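You operate a simulated robot arm through the tools that you are given. There is no shell and no other tool.

You are at the controls of a simulated robot arm. One attempt, no reset.

## Task
Rinse the yellow strainer cup clean and stand it on the slatted board.
Fine: rinsed in the wash tray under the swing spout; tap shut, spout parked again, hardly any spilt. Set down upright: what you pick out.

The check looks at the end state, three seconds after you hand in, the way a careful person would. Anything else that was tipped, shoved, dropped, spilled or broken makes it a failure.

## Robot
A 6-joint arm with a two-finger gripper, fixed in place. Base frame: the origin is on the floor under the middle of its stand, x ahead of it, y to its left, z up; the work surface is at about z = 880. Lengths are in mm, angles in degrees, forces in N, time in s.
It reaches about 1572 mm from its shoulder. Its first joint turns from -166.0 to 166.0 degrees. Payload 2.45 kg.
The tool frame sits at the grasp point between the pads (the TCP): z along the fingers, y along the line on which they close. The tips reach 20 mm beyond it. The gripper opens to 140 mm; its body begins 168 mm behind the TCP.
Orientation is that of the tool frame in the base frame, as a unit quaternion [w, x, y, z]. With the fingers straight down and closing along the base's y, the tool's x points along the base's -x, its y along +y and its z along -z.

## Interface
- The arm moves only by the tool step_arm. Its argument "commands" is a list of rows, each an object (a shift or turn left out is 0, a gripper value left out holds the last) with "translation": the shift along the tool's x, y, z in mm, a list of three; "turn": the turn, a rotation vector about the tool's x, y, z in degrees, a list of three; "gripper": the closure, from 0 (fully open) to 1 (shut). In form: [{"translation": [dx, dy, dz], "turn": [rx, ry, rz], "gripper": gripper}, ...]. A call has 1 to 20 rows; each row is the pose to reach, as a shift and turn from the pose commanded when the call began, along the tool's axes at that moment. Rows are played at 5 a second. More than 50 mm and 8.6 degrees between two rows, or a gripper value outside its range, and nothing of the call is played. A pose out of reach is approached as far as the arm can. The call stops where the force on the tool passes 40 N (or 10 N more than at its start, if that is more) or the arm is blocked; 0.2 s more then pass. Each finger travels about 45 mm/s and halts on what it meets, pressing with about 24 N; the grip force reading is that of the motor and also rises with nothing between the fingers. The clock runs only during rows and for 0.2 s after the last one: add rows that repeat a pose to give the fingers time. The reply holds the time, the measured pose of the TCP, the force on the tool along the base axes, the opening and the grip force, in the units named above and with some noise, with the torque about the TCP (base axes, N m) and any sound that the robot's microphone picked up.
- Cameras (640 x 400 px; columns grow to the right, rows downward): "scene" is fixed at [401.4, -649.8, 1631.8]; the picture's right is [0.53, -0.85, 0.00], its down [-0.52, -0.32, -0.79] and it looks along [0.67, 0.42, -0.61] (base axes); focal length 325 px, centre (320, 200). "wrist" rides on the gripper at [78, 11, -209] in the tool frame; the picture's right is [-0.14, 0.99, 0.00], its down [-0.92, -0.13, -0.37] and it looks along [-0.36, -0.05, 0.93] (tool axes); focal length 280 px, centre (320, 200). There is no depth. A picture from a camera that has moved, and an enlarged one, comes with that camera's place and axes in the base frame and with its lens.
- grab_frame(camera): a new picture of that camera. The clock stands still meanwhile.
- close_up(camera, box): a new picture of the part [left, top, right, bottom] of that camera's present view, enlarged. The clock stands still meanwhile.
- close_job(): hands the job in; it is judged then, once.

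Nothing tells you positions but the pictures and the camera data. Unless the task says otherwise, let go and move clear before handing in.

The tools are called as name(argument=value, ...) on one line, values as JSON. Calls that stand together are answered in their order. step_arm: Moves the arm, as the interface text tells. Its arguments: {"type":"object","properties":{"commands":{"type":"array","items":{"type":"object","properties":{"translation":{"type":"array","items":{"type":"number"}},"turn":{"type":"array","items":{"type":"number"}},"gripper":{"type":"number"}}}}},"required":["commands"]} The other tools are called the same way: grab_frame (camera) takes a picture; close_up (camera, box) takes an enlarged picture of a part of a camera's view; close_job () hands the job in.

At the start:

```text
clock: 0.0
tool_pos: [808.5, -117.5, 1218.0]
tool_rot: [0.0, 0.0, 1.0, 0.0]
ft_force: [-0.6, 0.4, 0.1]
ft_torque: [0.0, -0.02, -0.02]
gripper_width: 140.1
gripper_force: 0.1
```

scene: 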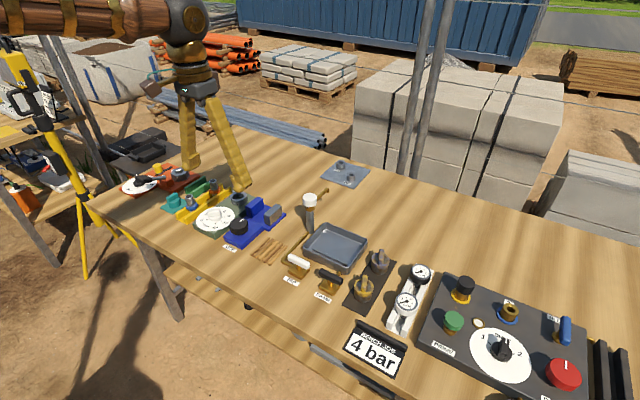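
wrist: 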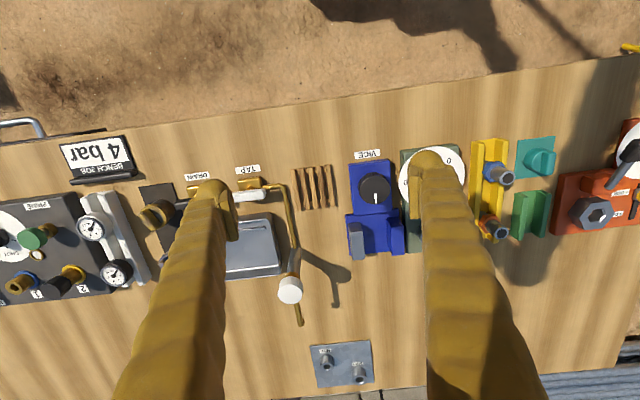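

I see a crowded bench: a wash tray with a tap and drain levers, a swing spout, a small slatted board, and a vice. I'll take close-ups to find the yellow strainer cup before I move anything.

close_up(camera="scene", box=[220, 170, 420, 310])

close_up(camera="scene", box=[110, 140, 290, 260])

close_up(camera="wrist", box=[140, 150, 380, 340])

close_up(camera="wrist", box=[400, 100, 640, 270])

close_up(camera="scene", box=[400, 250, 640, 400])

```text
2.86 times, centred on (320, 240) of scene
camera zoom: at [401.4, -649.8, 1631.8], right [0.53, -0.85, 0.0], down [-0.52, -0.32, -0.79], along [0.67, 0.42, -0.61], focal length 929 px, centre (320, 86)
```

zoom: 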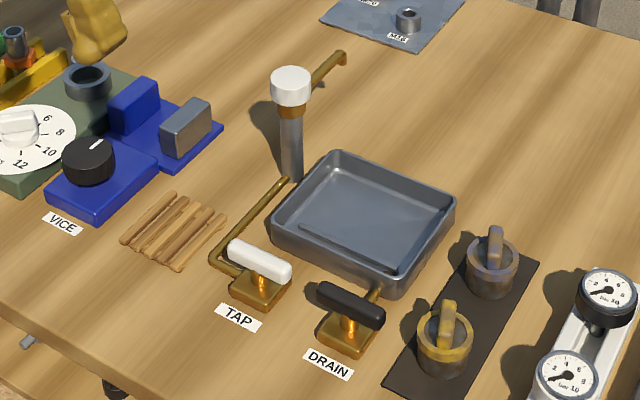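

```text
3.33 times, centred on (200, 200) of scene
camera zoom: at [401.4, -649.8, 1631.8], right [0.53, -0.85, 0.0], down [-0.52, -0.32, -0.79], along [0.67, 0.42, -0.61], focal length 1084 px, centre (720, 200)
```

zoom: 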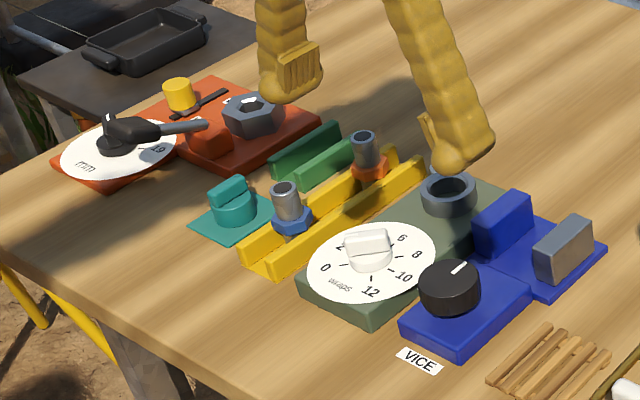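

```text
2.11 times, centred on (260, 245) of wrist
camera zoom: at [731.0, -105.1, 1426.4], right [0.14, 0.99, 0.0], down [0.92, -0.13, 0.37], along [0.36, -0.05, -0.93], focal length 590 px, centre (446, 105)
```

zoom: 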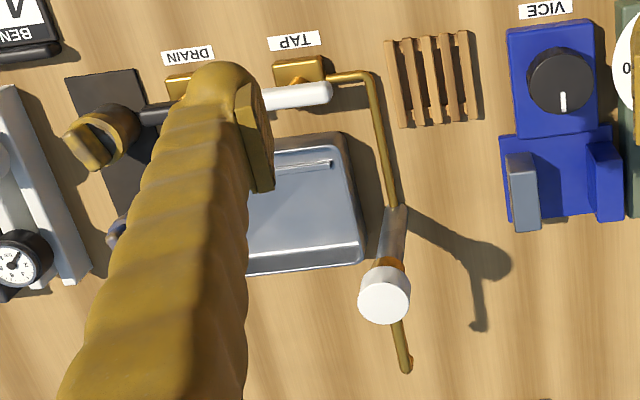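

```text
2.35 times, centred on (520, 185) of wrist
camera zoom: at [731.0, -105.1, 1426.4], right [0.14, 0.99, 0.0], down [0.92, -0.13, 0.37], along [0.36, -0.05, -0.93], focal length 660 px, centre (-151, 235)
```

zoom: 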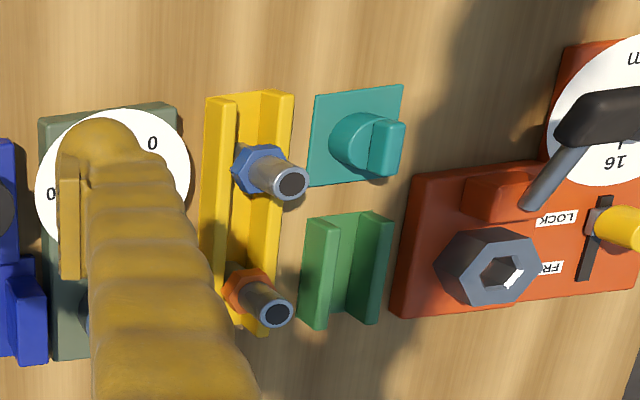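

```text
2.67 times, centred on (520, 325) of scene
camera zoom: at [401.4, -649.8, 1631.8], right [0.53, -0.85, 0.0], down [-0.52, -0.32, -0.79], along [0.67, 0.42, -0.61], focal length 867 px, centre (-213, -133)
```

zoom: 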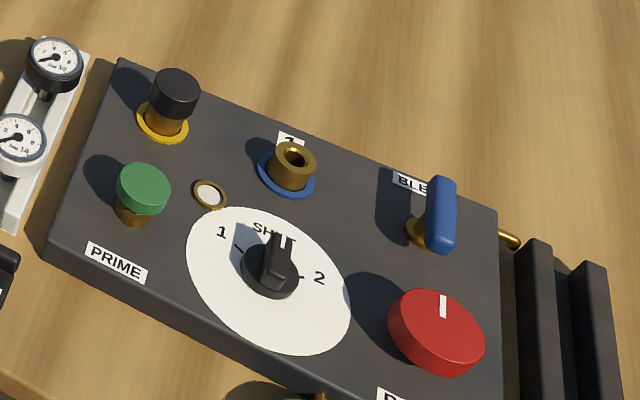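

The small dark mat at about (920, -455) holds two lidded or finned cups, and the front one is yellowish. I'll move the arm high above that area to look straight down at the cups, tray, tap and spout.

step_arm(commands=[{"translation": [14, -40, -5]}, {"translation": [28, -80, -10]}, {"translation": [42, -120, -15]}, {"translation": [56, -160, -20]}, {"translation": [70, -200, -25]}, {"translation": [84, -240, -30]}, {"translation": [98, -280, -35]}, {"translation": [108, -320, -40]}])

grab_frame(camera="wrist")

grab_frame(camera="scene")

close_up(camera="wrist", box=[220, 100, 420, 240])

```text
clock: 1.8
tool_pos: [702.1, -437.8, 1259.6]
tool_rot: [0.0, 0.0, 1.0, 0.001]
ft_force: [-0.5, -0.3, 1.0]
ft_torque: [-0.01, -0.05, -0.02]
gripper_width: 139.9
gripper_force: 0.0
```

```text
taken
camera wrist: at [623.3, -426.3, 1467.1], right [0.14, 0.99, 0.0], down [0.92, -0.13, 0.37], along [0.36, -0.05, -0.93], focal length 280 px, centre (320, 200)
```

wrist: 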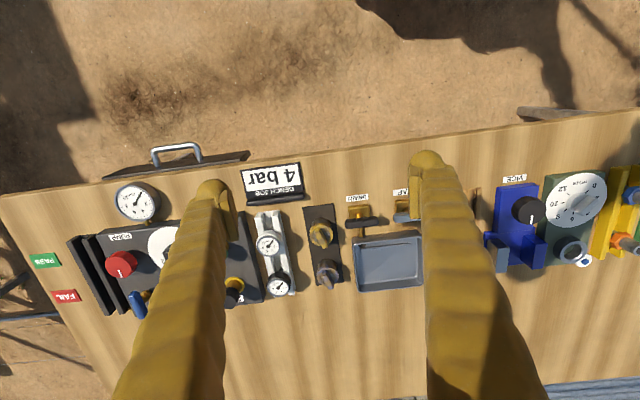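

```text
taken
```

scene: 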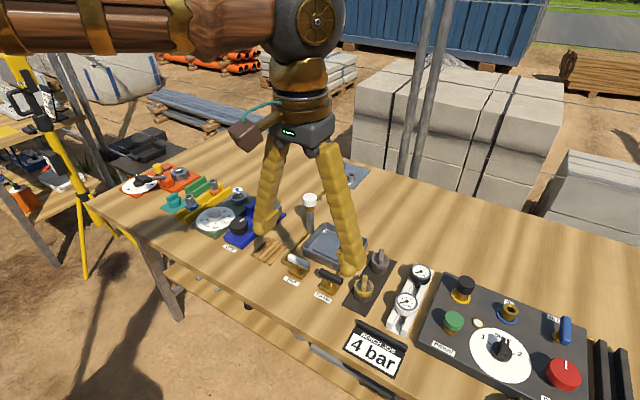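

```text
2.86 times, centred on (320, 170) of wrist
camera zoom: at [623.3, -426.3, 1467.1], right [0.14, 0.99, 0.0], down [0.92, -0.13, 0.37], along [0.36, -0.05, -0.93], focal length 801 px, centre (320, 286)
```

zoom: 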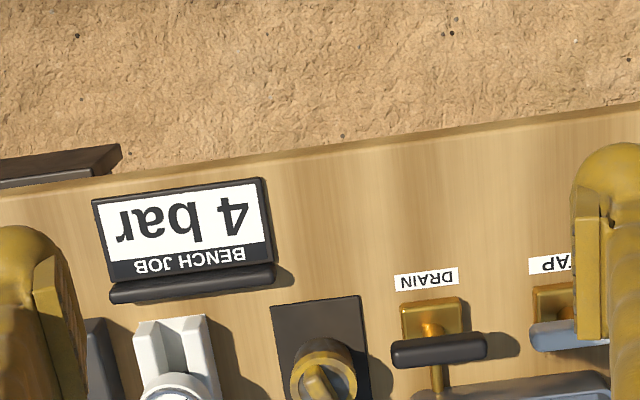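

I can now see both cups and the tray between the fingers. I'll zoom in on each of them.

close_up(camera="wrist", box=[290, 190, 360, 300])

close_up(camera="wrist", box=[330, 180, 440, 300])

close_up(camera="scene", box=[340, 235, 410, 315])

close_up(camera="scene", box=[270, 180, 350, 310])

```text
3.64 times, centred on (325, 245) of wrist
camera zoom: at [623.3, -426.3, 1467.1], right [0.14, 0.99, 0.0], down [0.92, -0.13, 0.37], along [0.36, -0.05, -0.93], focal length 1020 px, centre (302, 36)
```

zoom: 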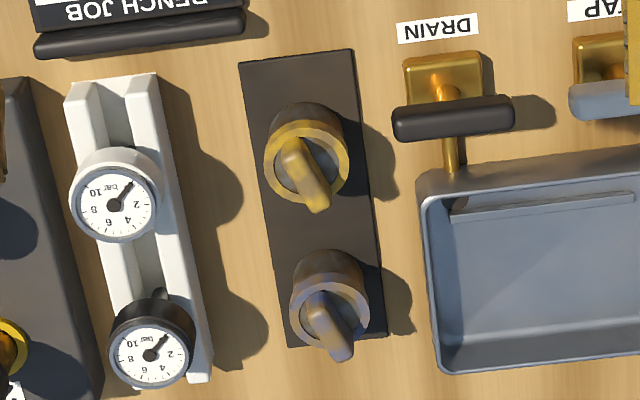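

```text
3.33 times, centred on (385, 240) of wrist
camera zoom: at [623.3, -426.3, 1467.1], right [0.14, 0.99, 0.0], down [0.92, -0.13, 0.37], along [0.36, -0.05, -0.93], focal length 935 px, centre (103, 67)
```

zoom: 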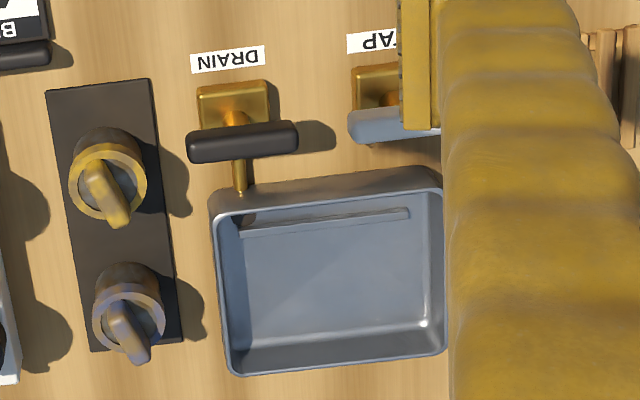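

```text
5.00 times, centred on (375, 275) of scene
camera zoom: at [401.4, -649.8, 1631.8], right [0.53, -0.85, 0.0], down [-0.52, -0.32, -0.79], along [0.67, 0.42, -0.61], focal length 1626 px, centre (45, -175)
```

zoom: 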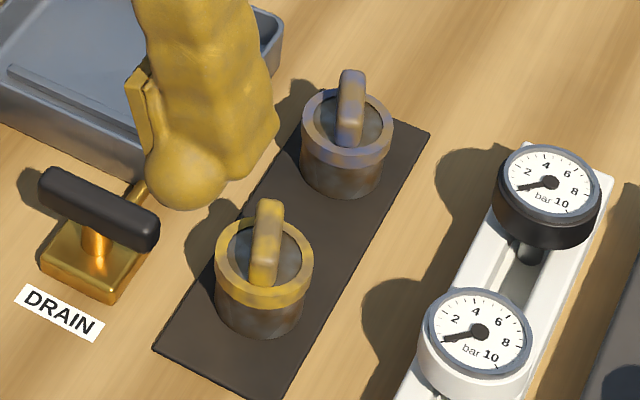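

```text
3.08 times, centred on (310, 245) of scene
camera zoom: at [401.4, -649.8, 1631.8], right [0.53, -0.85, 0.0], down [-0.52, -0.32, -0.79], along [0.67, 0.42, -0.61], focal length 1001 px, centre (351, 62)
```

zoom: 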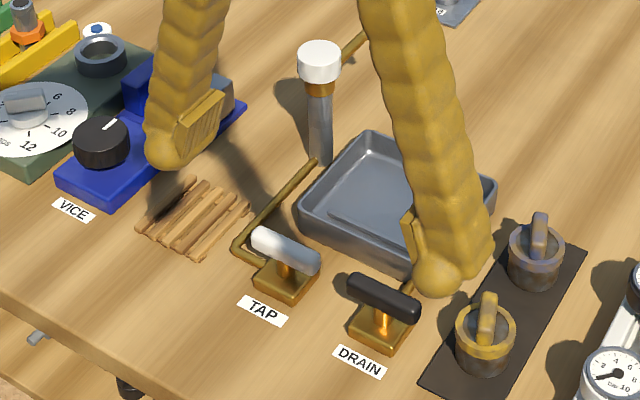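

The yellow-banded cup stands at about (914, -464), with its rim at about z 931. A blue-grey one stands behind it. The spout post is at about (1055, -202), with the spout pointing away in +x, and the tray is centred near (1023, -320). Next I'll move the camera for a clear look at the tap, tray and spout.

step_arm(commands=[{"translation": [-27, 29, 8]}, {"translation": [-54, 58, 16]}, {"translation": [-81, 87, 24]}, {"translation": [-108, 116, 32]}, {"translation": [-135, 145, 40]}, {"translation": [-158, 168, 50]}])

grab_frame(camera="wrist")

close_up(camera="wrist", box=[230, 80, 410, 200])

close_up(camera="wrist", box=[230, 180, 410, 300])

```text
clock: 3.2
tool_pos: [860.3, -269.0, 1208.3]
tool_rot: [-0.001, 0.0, 1.0, 0.0]
ft_force: [-0.2, 0.3, 0.1]
ft_torque: [-0.01, 0.02, -0.01]
gripper_width: 139.7
gripper_force: 0.0
```

```text
taken
camera wrist: at [781.6, -257.5, 1416.6], right [0.14, 0.99, 0.0], down [0.92, -0.13, 0.37], along [0.37, -0.05, -0.93], focal length 280 px, centre (320, 200)
```

wrist: 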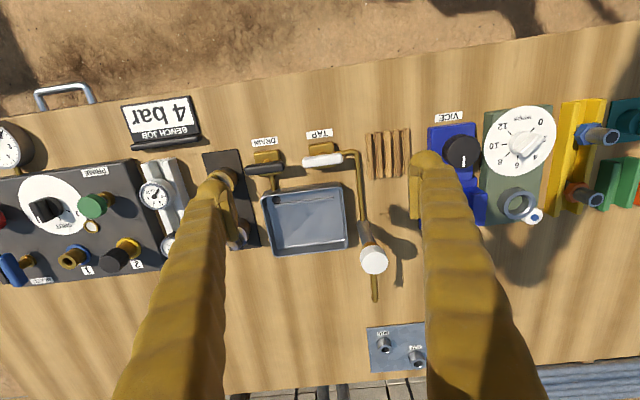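

```text
3.33 times, centred on (320, 140) of wrist
camera zoom: at [781.6, -257.5, 1416.6], right [0.14, 0.99, 0.0], down [0.92, -0.13, 0.37], along [0.37, -0.05, -0.93], focal length 935 px, centre (320, 400)
```

zoom: 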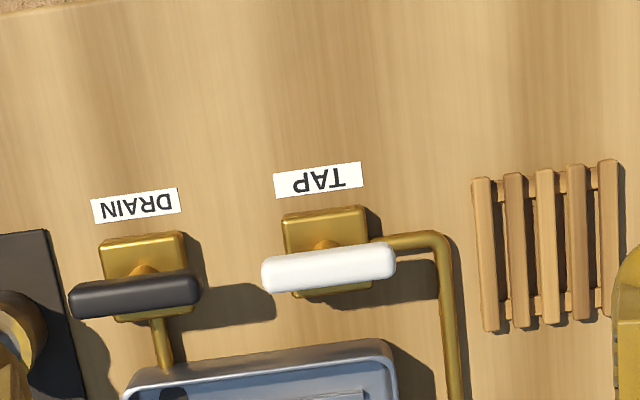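

```text
3.33 times, centred on (320, 240) of wrist
camera zoom: at [781.6, -257.5, 1416.6], right [0.14, 0.99, 0.0], down [0.92, -0.13, 0.37], along [0.37, -0.05, -0.93], focal length 935 px, centre (320, 67)
```

zoom: 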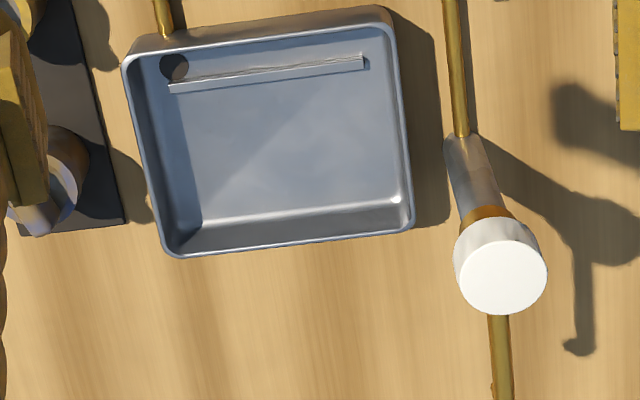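

The tray rim spans about x 957–1090 and y -394 to -242. It has a rib near the front and a drain hole in the near right corner. The slatted board is near (910, -148). I'll take closer looks at the spout and cup from the scene camera.

grab_frame(camera="scene")

close_up(camera="scene", box=[290, 170, 350, 250])

close_up(camera="scene", box=[340, 255, 385, 305])

close_up(camera="scene", box=[245, 225, 345, 305])

```text
taken
```

scene: 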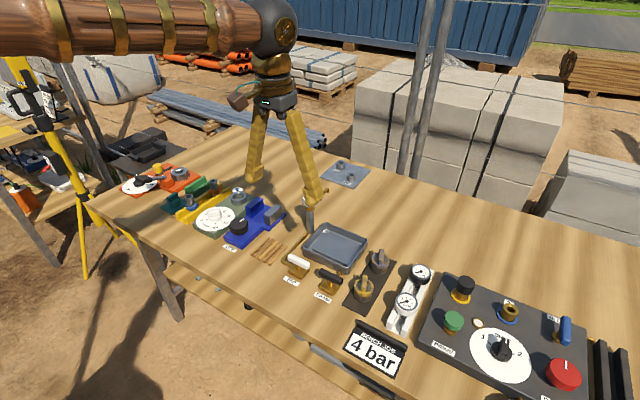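

```text
5.00 times, centred on (320, 210) of scene
camera zoom: at [401.4, -649.8, 1631.8], right [0.53, -0.85, 0.0], down [-0.52, -0.32, -0.79], along [0.67, 0.42, -0.61], focal length 1626 px, centre (320, 150)
```

zoom: 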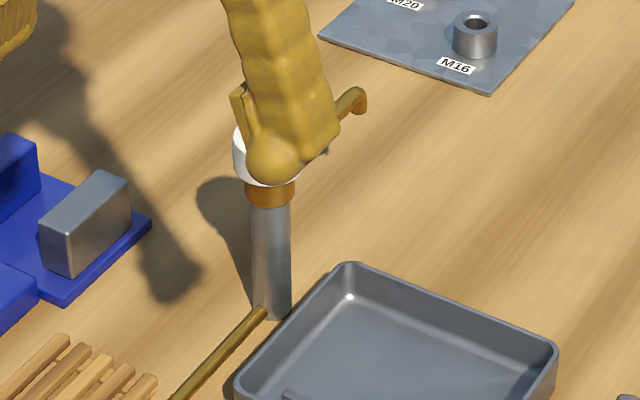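

```text
8.00 times, centred on (362, 280) of scene
camera zoom: at [401.4, -649.8, 1631.8], right [0.53, -0.85, 0.0], down [-0.52, -0.32, -0.79], along [0.67, 0.42, -0.61], focal length 2602 px, centre (-20, -440)
```

zoom: 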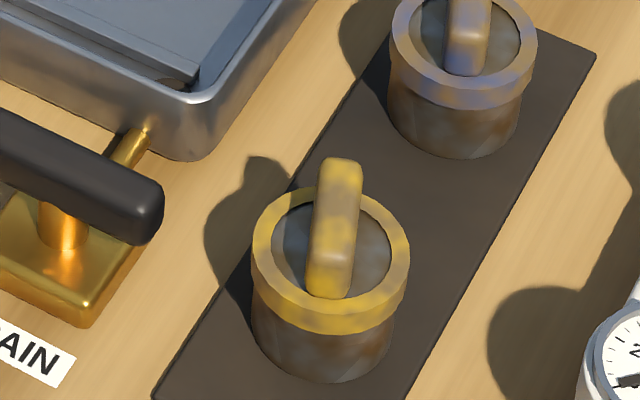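

```text
5.00 times, centred on (295, 265) of scene
camera zoom: at [401.4, -649.8, 1631.8], right [0.53, -0.85, 0.0], down [-0.52, -0.32, -0.79], along [0.67, 0.42, -0.61], focal length 1626 px, centre (445, -125)
```

zoom: 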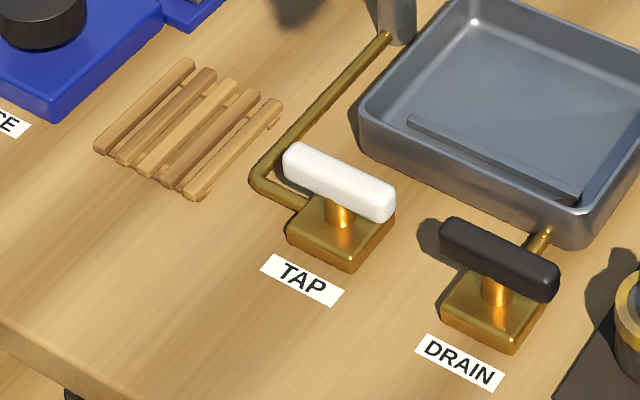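

The handles on TAP and DRAIN are T-bars on vertical stems, and the cup carries an upright fin as a handle. I'll lower the camera over the yellow cup to measure the fin's position and direction.

step_arm(commands=[{"translation": [5, -40, 15]}, {"translation": [10, -80, 31]}, {"translation": [15, -120, 47]}, {"translation": [20, -160, 62]}, {"translation": [25, -201, 78]}, {"translation": [25, -201, 78]}])

grab_frame(camera="wrist")

close_up(camera="wrist", box=[260, 140, 400, 240])

```text
clock: 4.6
tool_pos: [833.6, -468.6, 1131.4]
tool_rot: [0.0, 0.0, 1.0, 0.0]
ft_force: [-0.4, 0.3, 0.8]
ft_torque: [0.02, 0.0, 0.03]
gripper_width: 139.8
gripper_force: 0.1
```

```text
taken
camera wrist: at [755.2, -457.8, 1339.2], right [0.14, 0.99, 0.0], down [0.92, -0.13, 0.37], along [0.37, -0.05, -0.93], focal length 280 px, centre (320, 200)
```

wrist: 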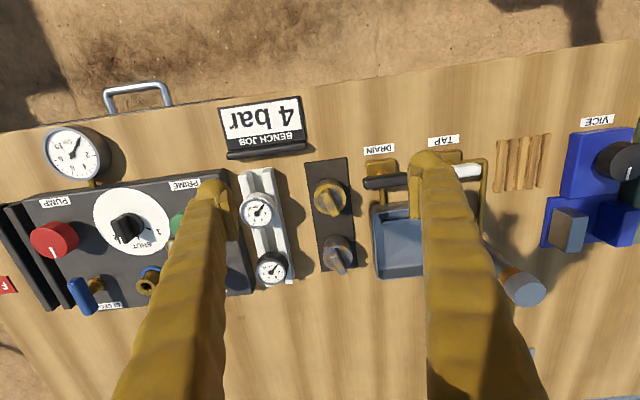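

```text
4.00 times, centred on (330, 190) of wrist
camera zoom: at [755.2, -457.8, 1339.2], right [0.14, 0.99, 0.0], down [0.92, -0.13, 0.37], along [0.37, -0.05, -0.93], focal length 1122 px, centre (280, 240)
```

zoom: 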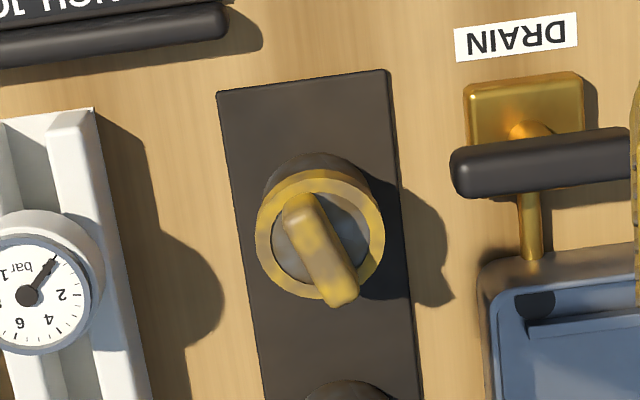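

I'll zoom in further on the fin.

close_up(camera="wrist", box=[310, 172, 360, 222])

close_up(camera="scene", box=[345, 270, 385, 305])

```text
8.00 times, centred on (335, 197) of wrist
camera zoom: at [755.2, -457.8, 1339.2], right [0.14, 0.99, 0.0], down [0.92, -0.13, 0.37], along [0.37, -0.05, -0.93], focal length 2243 px, centre (200, 224)
```

zoom: 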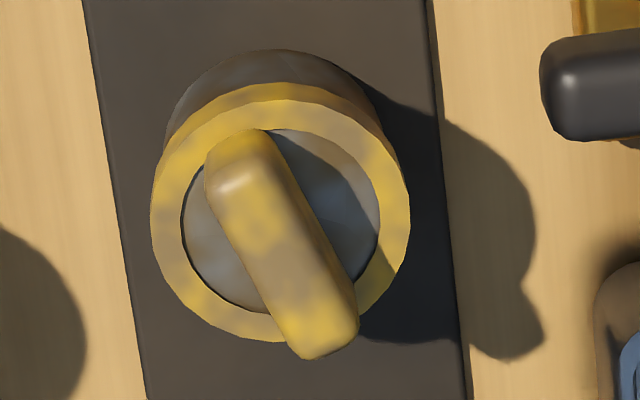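

```text
11.43 times, centred on (365, 288) of scene
camera zoom: at [401.4, -649.8, 1631.8], right [0.53, -0.85, 0.0], down [-0.52, -0.32, -0.79], along [0.67, 0.42, -0.61], focal length 3717 px, centre (-194, -800)
```

zoom: 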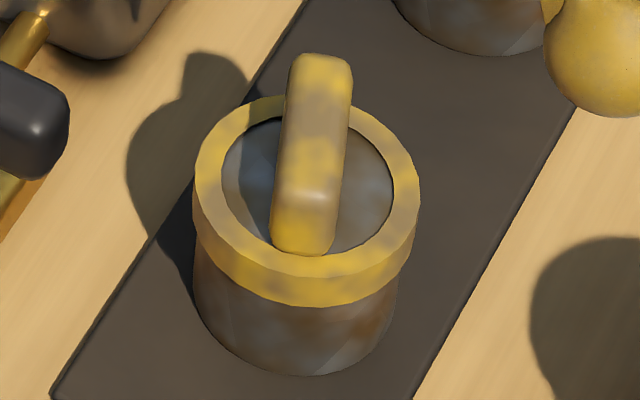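

The fin runs from about (896, -471) to (928, -458) at z 961, so its azimuth is about 21°. It is about 12 mm thick and the ring sits about 30 mm below its top. Before grasping, I'll look at the spout from closer to get its pivot, nozzle height and radius.

step_arm(commands=[{"translation": [-25, 38, -20]}, {"translation": [-50, 76, -35]}, {"translation": [-75, 114, -45]}, {"translation": [-100, 152, -50]}, {"translation": [-125, 190, -50]}, {"translation": [-150, 228, -50]}, {"translation": [-166, 264, -50]}, {"translation": [-166, 264, -50]}])

grab_frame(camera="wrist")

close_up(camera="wrist", box=[240, 140, 400, 260])

close_up(camera="wrist", box=[240, 200, 400, 360])

close_up(camera="scene", box=[295, 180, 345, 240])

```text
clock: 6.4
tool_pos: [999.2, -204.7, 1180.2]
tool_rot: [0.0, 0.001, 1.0, -0.001]
ft_force: [0.4, -0.5, -0.7]
ft_torque: [-0.03, -0.03, -0.03]
gripper_width: 140.1
gripper_force: 0.1
```

```text
taken
camera wrist: at [921.0, -193.3, 1388.6], right [0.14, 0.99, 0.0], down [0.92, -0.13, 0.37], along [0.36, -0.05, -0.93], focal length 280 px, centre (320, 200)
```

wrist: 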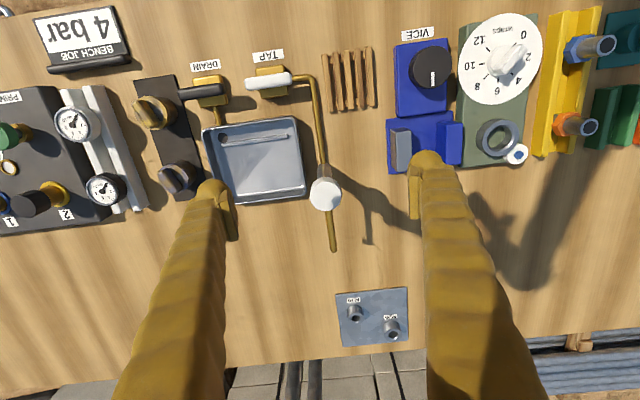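

```text
3.33 times, centred on (320, 200) of wrist
camera zoom: at [921.0, -193.3, 1388.6], right [0.14, 0.99, 0.0], down [0.92, -0.13, 0.37], along [0.36, -0.05, -0.93], focal length 935 px, centre (320, 200)
```

zoom: 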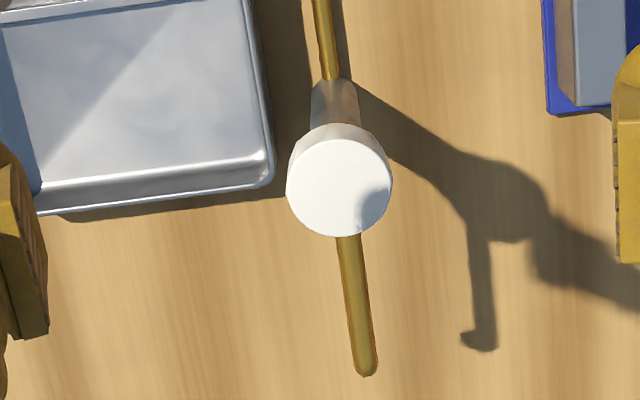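

```text
2.50 times, centred on (320, 280) of wrist
camera zoom: at [921.0, -193.3, 1388.6], right [0.14, 0.99, 0.0], down [0.92, -0.13, 0.37], along [0.36, -0.05, -0.93], focal length 701 px, centre (320, 0)
```

zoom: 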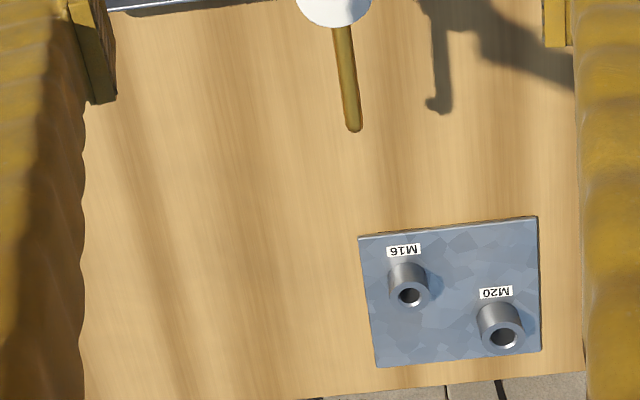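

```text
6.67 times, centred on (320, 210) of scene
camera zoom: at [401.4, -649.8, 1631.8], right [0.53, -0.85, 0.0], down [-0.52, -0.32, -0.79], along [0.67, 0.42, -0.61], focal length 2168 px, centre (320, 133)
```

zoom: 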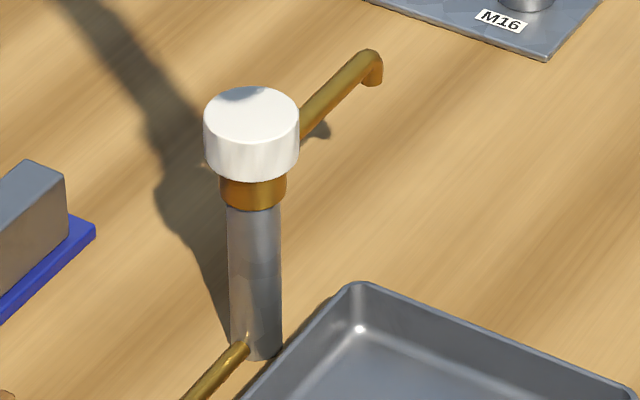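

The spout pivot is at about (1054.5, -204.3). The white cap is about 44 mm across with its top near z 1034, and the nozzle is about 103 mm out, pointing +x, with its mouth near z 985. With the cup in the tray the fin top should be near z 968, so it clears the nozzle. I'll now go above the yellow cup, yaw to match its fin and part-close the gripper.

step_arm(commands=[{"translation": [12, -37, 10], "turn": [0, 0, -3], "gripper": 0.2}, {"translation": [25, -74, 25], "turn": [0, 0, -6], "gripper": 0.4}, {"translation": [37, -111, 40], "turn": [0, 0, -9], "gripper": 0.57}, {"translation": [50, -148, 55], "turn": [0, 0, -12], "gripper": 0.57}, {"translation": [62, -185, 75], "turn": [0, 0, -15], "gripper": 0.57}, {"translation": [75, -222, 95], "turn": [0, 0, -18], "gripper": 0.57}, {"translation": [87.2, -259.8, 115], "turn": [0, 0, -21], "gripper": 0.57}, {"translation": [87.2, -259.8, 115], "turn": [0, 0, -21], "gripper": 0.57}])

grab_frame(camera="wrist")

close_up(camera="wrist", box=[240, 140, 400, 260])

close_up(camera="scene", box=[320, 220, 420, 310])

```text
clock: 8.2
tool_pos: [912.7, -465.0, 1065.8]
tool_rot: [0.0, -0.182, 0.983, 0.0]
ft_force: [-0.8, 0.2, 0.1]
ft_torque: [0.04, -0.02, 0.0]
gripper_width: 60.5
gripper_force: 0.0
```

```text
taken
camera wrist: at [835.6, -482.6, 1273.5], right [-0.23, 0.97, 0.0], down [0.91, 0.21, 0.37], along [0.36, 0.08, -0.93], focal length 280 px, centre (320, 200)
```

wrist: 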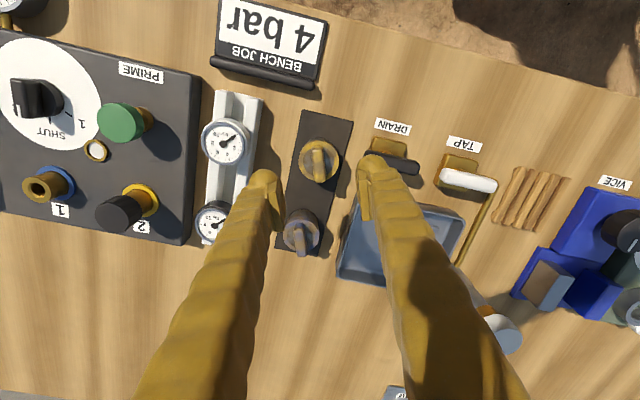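

```text
3.33 times, centred on (320, 200) of wrist
camera zoom: at [835.6, -482.6, 1273.5], right [-0.23, 0.97, 0.0], down [0.91, 0.21, 0.37], along [0.36, 0.08, -0.93], focal length 935 px, centre (320, 200)
```

zoom: 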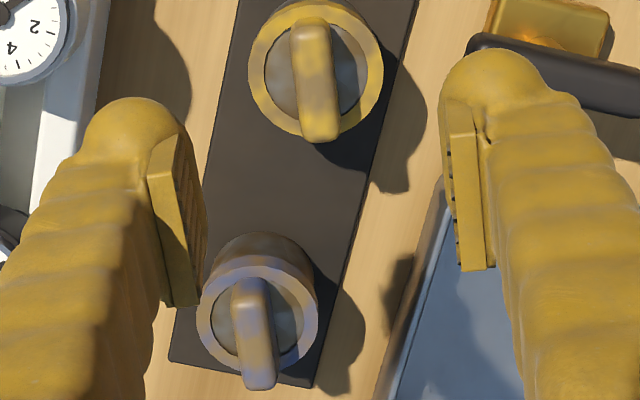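

```text
4.44 times, centred on (370, 265) of scene
camera zoom: at [401.4, -649.8, 1631.8], right [0.53, -0.85, 0.0], down [-0.52, -0.32, -0.79], along [0.67, 0.42, -0.61], focal length 1446 px, centre (98, -89)
```

zoom: 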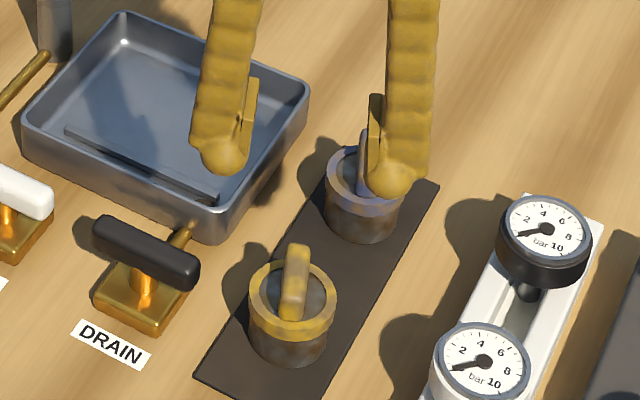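

The fin is centred under the TCP to within about 1 mm, and its azimuth looks nearer 19°. The drain handle end is close to the +y finger, so I'll narrow the opening to about 36 mm before going down. I'll stop with the tips about 5 mm above the ring.

step_arm(commands=[{"translation": [0, 0, 0], "turn": [0, 0, 2], "gripper": 0.743}, {"translation": [0, 0, 10], "turn": [0, 0, 2], "gripper": 0.743}, {"translation": [0, 0, 35], "turn": [0, 0, 2], "gripper": 0.743}, {"translation": [0, 0, 60], "turn": [0, 0, 2], "gripper": 0.743}, {"translation": [0, 0, 80], "turn": [0, 0, 2], "gripper": 0.743}])

close_up(camera="wrist", box=[240, 140, 400, 260])

close_up(camera="scene", box=[320, 220, 420, 310])

```text
clock: 9.4
tool_pos: [912.3, -464.5, 985.4]
tool_rot: [0.001, -0.165, 0.986, -0.001]
ft_force: [0.5, 0.4, -0.9]
ft_torque: [-0.05, -0.02, -0.01]
gripper_width: 36.1
gripper_force: 0.0
```

```text
3.33 times, centred on (320, 200) of wrist
camera zoom: at [834.4, -479.8, 1193.9], right [-0.19, 0.98, 0.0], down [0.91, 0.18, 0.37], along [0.36, 0.07, -0.93], focal length 935 px, centre (320, 200)
```

zoom: 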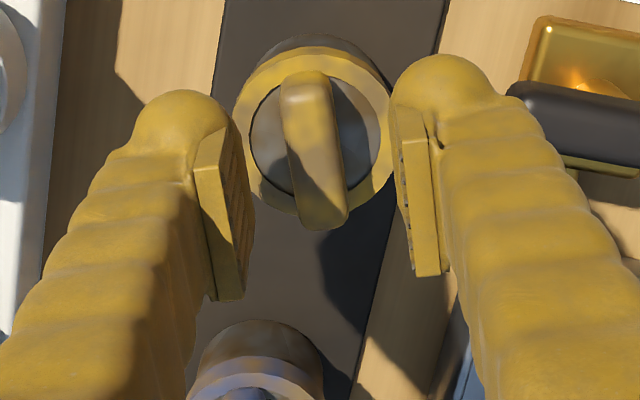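

```text
4.44 times, centred on (370, 265) of scene
camera zoom: at [401.4, -649.8, 1631.8], right [0.53, -0.85, 0.0], down [-0.52, -0.32, -0.79], along [0.67, 0.42, -0.61], focal length 1446 px, centre (98, -89)
```

zoom: 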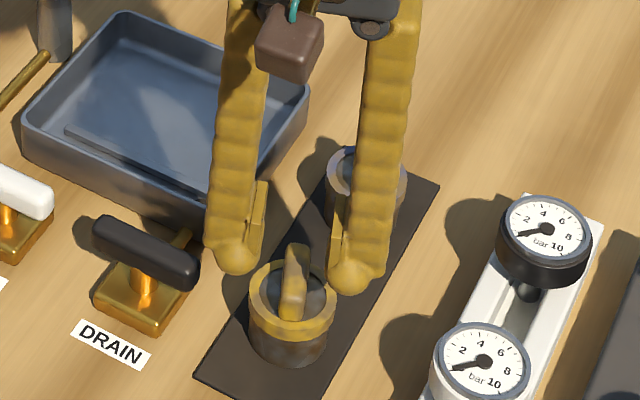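

The fin sits well between the pads and the drain handle is clear. I'll go down to z about 957 and close on the fin.

step_arm(commands=[{"translation": [0, 0, 10], "gripper": 0.743}, {"translation": [0, 0, 20], "gripper": 0.743}, {"translation": [0, 0, 28], "gripper": 0.743}, {"translation": [0, 0, 28], "gripper": 0.85}, {"translation": [0, 0, 28], "gripper": 0.95}, {"translation": [0, 0, 28], "gripper": 1.0}, {"translation": [0, 0, 28], "gripper": 1.0}, {"translation": [0, 0, 28], "gripper": 1.0}])

close_up(camera="wrist", box=[240, 140, 400, 260])

close_up(camera="scene", box=[320, 220, 420, 310])

```text
clock: 11.2
tool_pos: [913.2, -464.9, 956.5]
tool_rot: [0.0, -0.165, 0.986, 0.0]
ft_force: [0.4, 0.8, 0.1]
ft_torque: [-0.03, -0.02, -0.02]
gripper_width: 14.0
gripper_force: 23.8
```

```text
3.33 times, centred on (320, 200) of wrist
camera zoom: at [835.4, -480.2, 1165.2], right [-0.19, 0.98, 0.0], down [0.91, 0.18, 0.37], along [0.36, 0.07, -0.93], focal length 935 px, centre (320, 200)
```

zoom: 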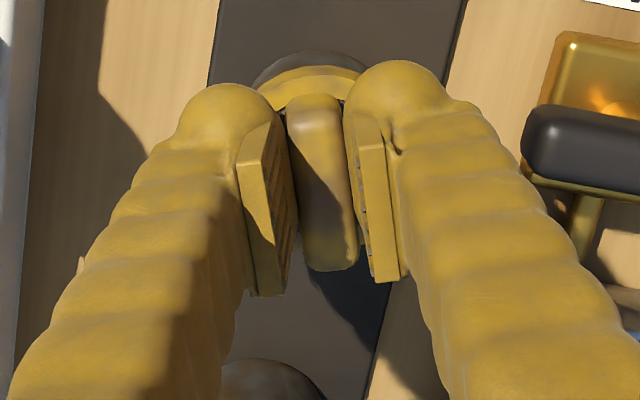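

```text
4.44 times, centred on (370, 265) of scene
camera zoom: at [401.4, -649.8, 1631.8], right [0.53, -0.85, 0.0], down [-0.52, -0.32, -0.79], along [0.67, 0.42, -0.61], focal length 1446 px, centre (98, -89)
```

zoom: 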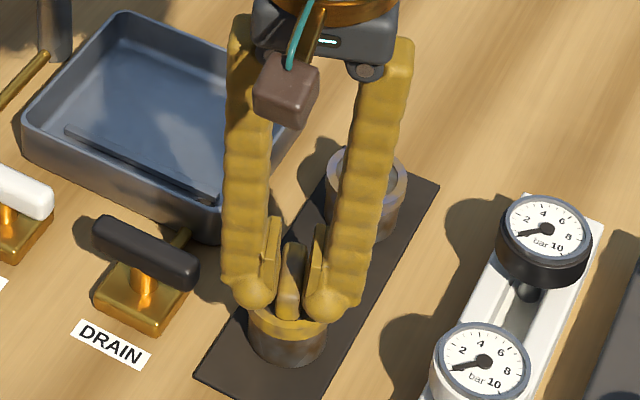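

I have the fin (14 mm wide, 24 N). I'll lift straight up, slowly at first, and check that it's held.

step_arm(commands=[{"translation": [0, 0, -4], "gripper": 1.0}, {"translation": [0, 0, -12], "gripper": 1.0}, {"translation": [0, 0, -30], "gripper": 1.0}, {"translation": [0, 0, -55], "gripper": 1.0}, {"translation": [0, 0, -80], "gripper": 1.0}, {"translation": [0, 0, -105], "gripper": 1.0}, {"translation": [0, 0, -105], "gripper": 1.0}])

grab_frame(camera="scene")

close_up(camera="scene", box=[310, 180, 430, 290])

```text
clock: 12.8
tool_pos: [912.7, -465.9, 1061.2]
tool_rot: [0.0, -0.165, 0.986, 0.0]
ft_force: [-0.3, 0.3, -1.0]
ft_torque: [0.0, 0.0, -0.02]
gripper_width: 13.9
gripper_force: 23.3
```

```text
taken
```

scene: 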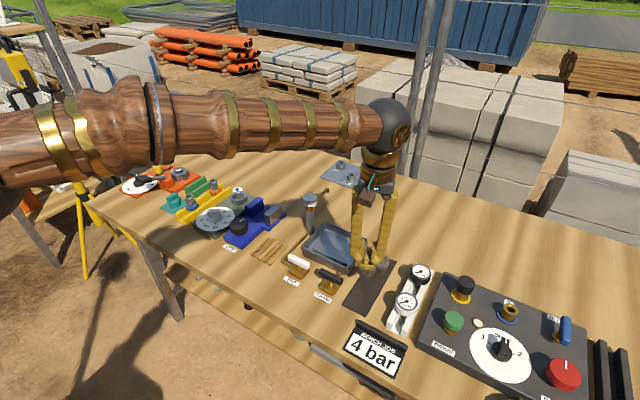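

```text
3.64 times, centred on (370, 235) of scene
camera zoom: at [401.4, -649.8, 1631.8], right [0.53, -0.85, 0.0], down [-0.52, -0.32, -0.79], along [0.67, 0.42, -0.61], focal length 1183 px, centre (138, 73)
```

zoom: 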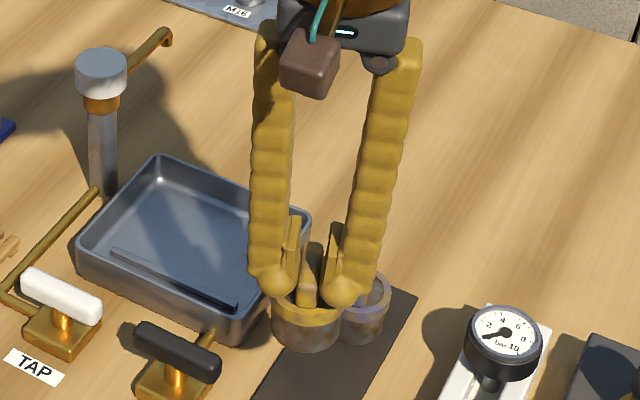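

The cup hangs upright in the grip. I'll carry it over the tray to about (1042, -308), turning the yaw back to 0 on the way.

step_arm(commands=[{"translation": [-35, 21.5, 0], "turn": [0, 0, 4], "gripper": 1.0}, {"translation": [-70, 43, 0], "turn": [0, 0, 8], "gripper": 1.0}, {"translation": [-105, 64.5, 0], "turn": [0, 0, 12], "gripper": 1.0}, {"translation": [-140, 86, 0], "turn": [0, 0, 16], "gripper": 1.0}, {"translation": [-173.7, 107.2, 0], "turn": [0, 0, 19], "gripper": 1.0}, {"translation": [-173.7, 107.2, 0], "turn": [0, 0, 19], "gripper": 1.0}])

grab_frame(camera="wrist")

close_up(camera="scene", box=[280, 170, 400, 280])

```text
clock: 14.2
tool_pos: [1044.4, -306.7, 1062.4]
tool_rot: [0.0, 0.001, 1.0, 0.0]
ft_force: [-0.4, -0.3, -0.7]
ft_torque: [0.02, 0.03, -0.01]
gripper_width: 13.7
gripper_force: 23.7
```

```text
taken
camera wrist: at [965.1, -295.6, 1269.9], right [0.14, 0.99, 0.0], down [0.92, -0.13, 0.37], along [0.36, -0.05, -0.93], focal length 280 px, centre (320, 200)
```

wrist: 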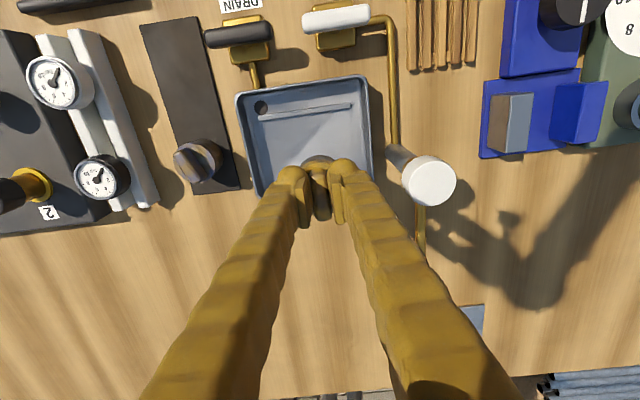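

```text
3.64 times, centred on (340, 225) of scene
camera zoom: at [401.4, -649.8, 1631.8], right [0.53, -0.85, 0.0], down [-0.52, -0.32, -0.79], along [0.67, 0.42, -0.61], focal length 1183 px, centre (247, 109)
```

zoom: 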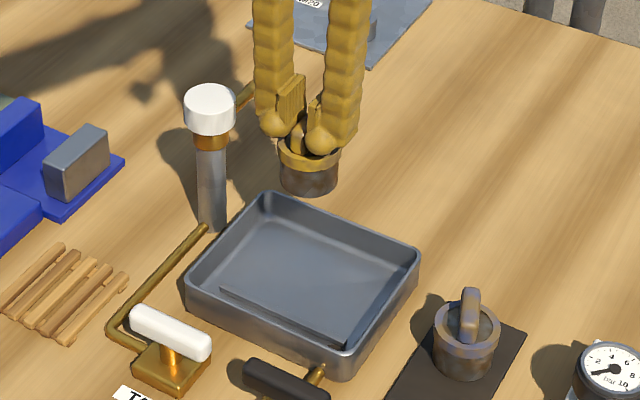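

The cup is above the tray, clear of the spout. I'll lower it to just above the floor, then feel for contact in small steps.

step_arm(commands=[{"translation": [0, 0, 30], "gripper": 1.0}, {"translation": [0, 0, 60], "gripper": 1.0}, {"translation": [0, 0, 80], "gripper": 1.0}, {"translation": [0, 0, 90], "gripper": 1.0}, {"translation": [0, 0, 90], "gripper": 1.0}])

close_up(camera="scene", box=[280, 190, 400, 290])

close_up(camera="wrist", box=[200, 80, 440, 240])

```text
clock: 15.4
tool_pos: [1042.8, -307.4, 970.7]
tool_rot: [0.0, 0.0, 1.0, 0.0]
ft_force: [-1.0, 0.0, -1.3]
ft_torque: [0.0, 0.03, -0.01]
gripper_width: 13.6
gripper_force: 23.8
```

```text
4.00 times, centred on (340, 240) of scene
camera zoom: at [401.4, -649.8, 1631.8], right [0.53, -0.85, 0.0], down [-0.52, -0.32, -0.79], along [0.67, 0.42, -0.61], focal length 1301 px, centre (240, 40)
```

zoom: 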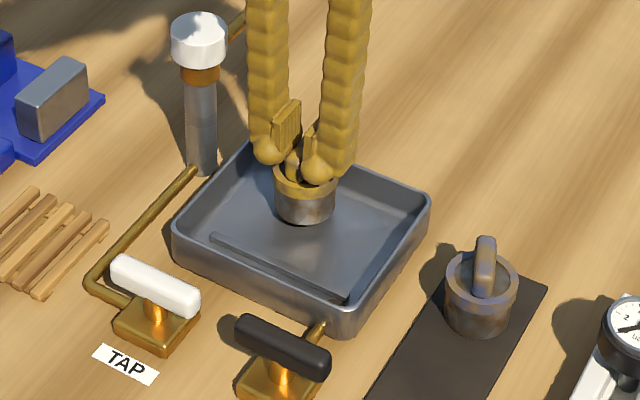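

```text
2.50 times, centred on (320, 160) of wrist
camera zoom: at [964.8, -296.4, 1179.4], right [0.14, 0.99, 0.0], down [0.92, -0.13, 0.37], along [0.37, -0.05, -0.93], focal length 701 px, centre (320, 300)
```

zoom: 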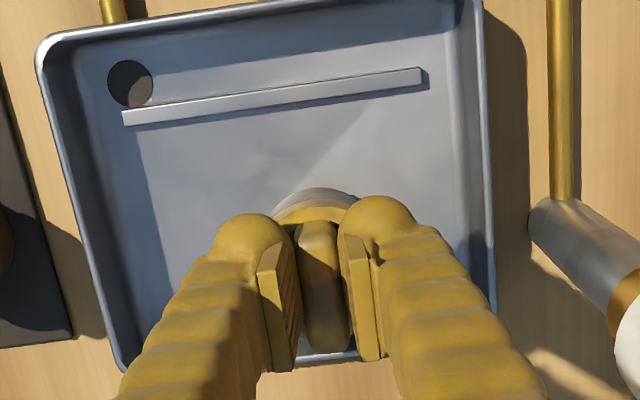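

The cup is inside the tray, just off the floor. I'll creep down and watch the force.

step_arm(commands=[{"translation": [0, 0, 1.5], "gripper": 1.0}, {"translation": [0, 0, 3], "gripper": 1.0}, {"translation": [0, 0, 4.5], "gripper": 1.0}, {"translation": [0, 0, 6], "gripper": 1.0}])

```text
clock: 16.4
tool_pos: [1043.0, -308.0, 965.7]
tool_rot: [0.0, -0.001, 1.0, 0.0]
ft_force: [-0.7, -0.8, -1.0]
ft_torque: [0.01, 0.03, 0.02]
gripper_width: 14.0
gripper_force: 23.8
```

No contact yet, so I'll keep going down in small steps.

step_arm(commands=[{"translation": [0, 0, 1], "gripper": 1.0}, {"translation": [0, 0, 2], "gripper": 1.0}])

step_arm(commands=[{"translation": [0, 0, 1], "gripper": 1.0}, {"translation": [0, 0, 2], "gripper": 1.0}])

step_arm(commands=[{"translation": [0, 0, 0.7], "gripper": 1.0}, {"translation": [0, 0, 1.4], "gripper": 1.0}])

```text
clock: 17.0
tool_pos: [1042.2, -307.2, 963.1]
tool_rot: [0.0, -0.001, 1.0, 0.001]
ft_force: [0.4, -0.6, -1.2]
ft_torque: [-0.01, 0.0, 0.01]
gripper_width: 13.7
gripper_force: 24.0
```

```text
clock: 17.6
tool_pos: [1042.2, -308.5, 961.9]
tool_rot: [0.0, 0.0, 1.0, 0.001]
ft_force: [0.5, 0.7, -1.5]
ft_torque: [-0.01, -0.01, 0.0]
gripper_width: 14.0
gripper_force: 23.8
```

```text
clock: 18.2
tool_pos: [1041.5, -307.5, 959.7]
tool_rot: [0.0, -0.001, 1.0, 0.0]
ft_force: [0.8, 0.3, -1.1]
ft_torque: [0.01, 0.0, 0.03]
gripper_width: 13.8
gripper_force: 23.7
```

step_arm(commands=[{"translation": [0, 0, 0.7], "gripper": 1.0}, {"translation": [0, 0, 1.4], "gripper": 1.0}])

step_arm(commands=[{"translation": [0, 0, 0.7], "gripper": 1.0}, {"translation": [0, 0, 1.4], "gripper": 1.0}])

close_up(camera="scene", box=[300, 220, 370, 270])

```text
clock: 18.8
tool_pos: [1042.0, -307.7, 959.5]
tool_rot: [0.0, 0.0, 1.0, -0.001]
ft_force: [-1.7, -1.9, 6.1]
ft_torque: [0.03, 0.05, 0.0]
gripper_width: 14.0
gripper_force: 24.1
```

```text
clock: 19.4
tool_pos: [1042.6, -307.8, 959.5]
tool_rot: [0.001, 0.0, 1.0, 0.0]
ft_force: [0.7, -3.9, 19.3]
ft_torque: [-0.05, -0.06, 0.0]
gripper_width: 14.0
gripper_force: 24.0
```

```text
8.00 times, centred on (335, 245) of scene
camera zoom: at [401.4, -649.8, 1631.8], right [0.53, -0.85, 0.0], down [-0.52, -0.32, -0.79], along [0.67, 0.42, -0.61], focal length 2602 px, centre (200, -160)
```

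zoom: 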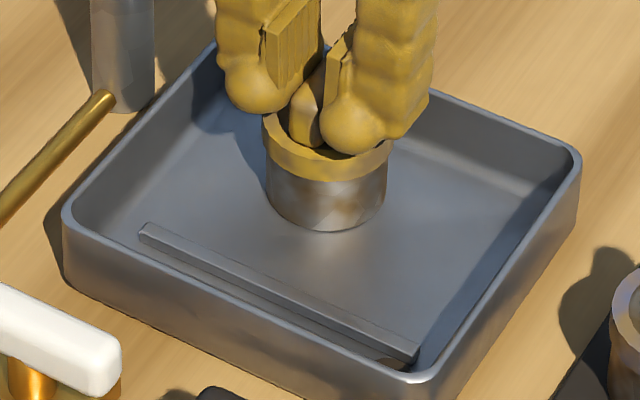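

The cup touched the floor at TCP z about 959.5 and I'm pressing slightly. I'll back off about 1.5 mm, open the fingers a little, then rise straight up.

step_arm(commands=[{"translation": [0, 0, -1.5], "gripper": 1.0}, {"translation": [0, 0, -1.5], "gripper": 1.0}, {"translation": [0, 0, -1.5], "gripper": 0.85}, {"translation": [0, 0, -1.5], "gripper": 0.743}, {"translation": [0, 0, -1.5], "gripper": 0.743}, {"translation": [0, 0, -1.5], "gripper": 0.743}])

close_up(camera="wrist", box=[200, 100, 440, 260])

close_up(camera="scene", box=[300, 200, 380, 270])

```text
clock: 20.8
tool_pos: [1041.6, -307.6, 958.4]
tool_rot: [-0.001, 0.0, 1.0, 0.0]
ft_force: [-0.6, 0.4, 0.3]
ft_torque: [0.0, 0.02, -0.01]
gripper_width: 35.9
gripper_force: 0.1
```

```text
2.50 times, centred on (320, 180) of wrist
camera zoom: at [963.9, -296.2, 1167.6], right [0.14, 0.99, 0.0], down [0.92, -0.13, 0.37], along [0.36, -0.05, -0.93], focal length 701 px, centre (320, 250)
```

zoom: 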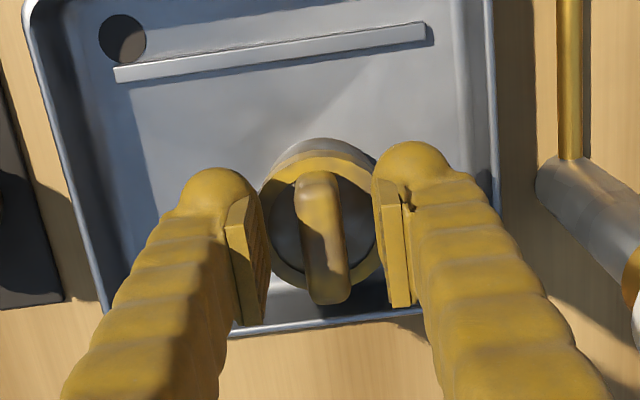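

```text
5.71 times, centred on (340, 235) of scene
camera zoom: at [401.4, -649.8, 1631.8], right [0.53, -0.85, 0.0], down [-0.52, -0.32, -0.79], along [0.67, 0.42, -0.61], focal length 1859 px, centre (206, 0)
```

zoom: 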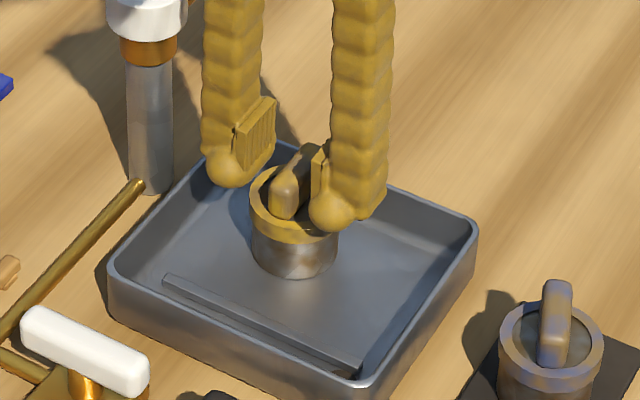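

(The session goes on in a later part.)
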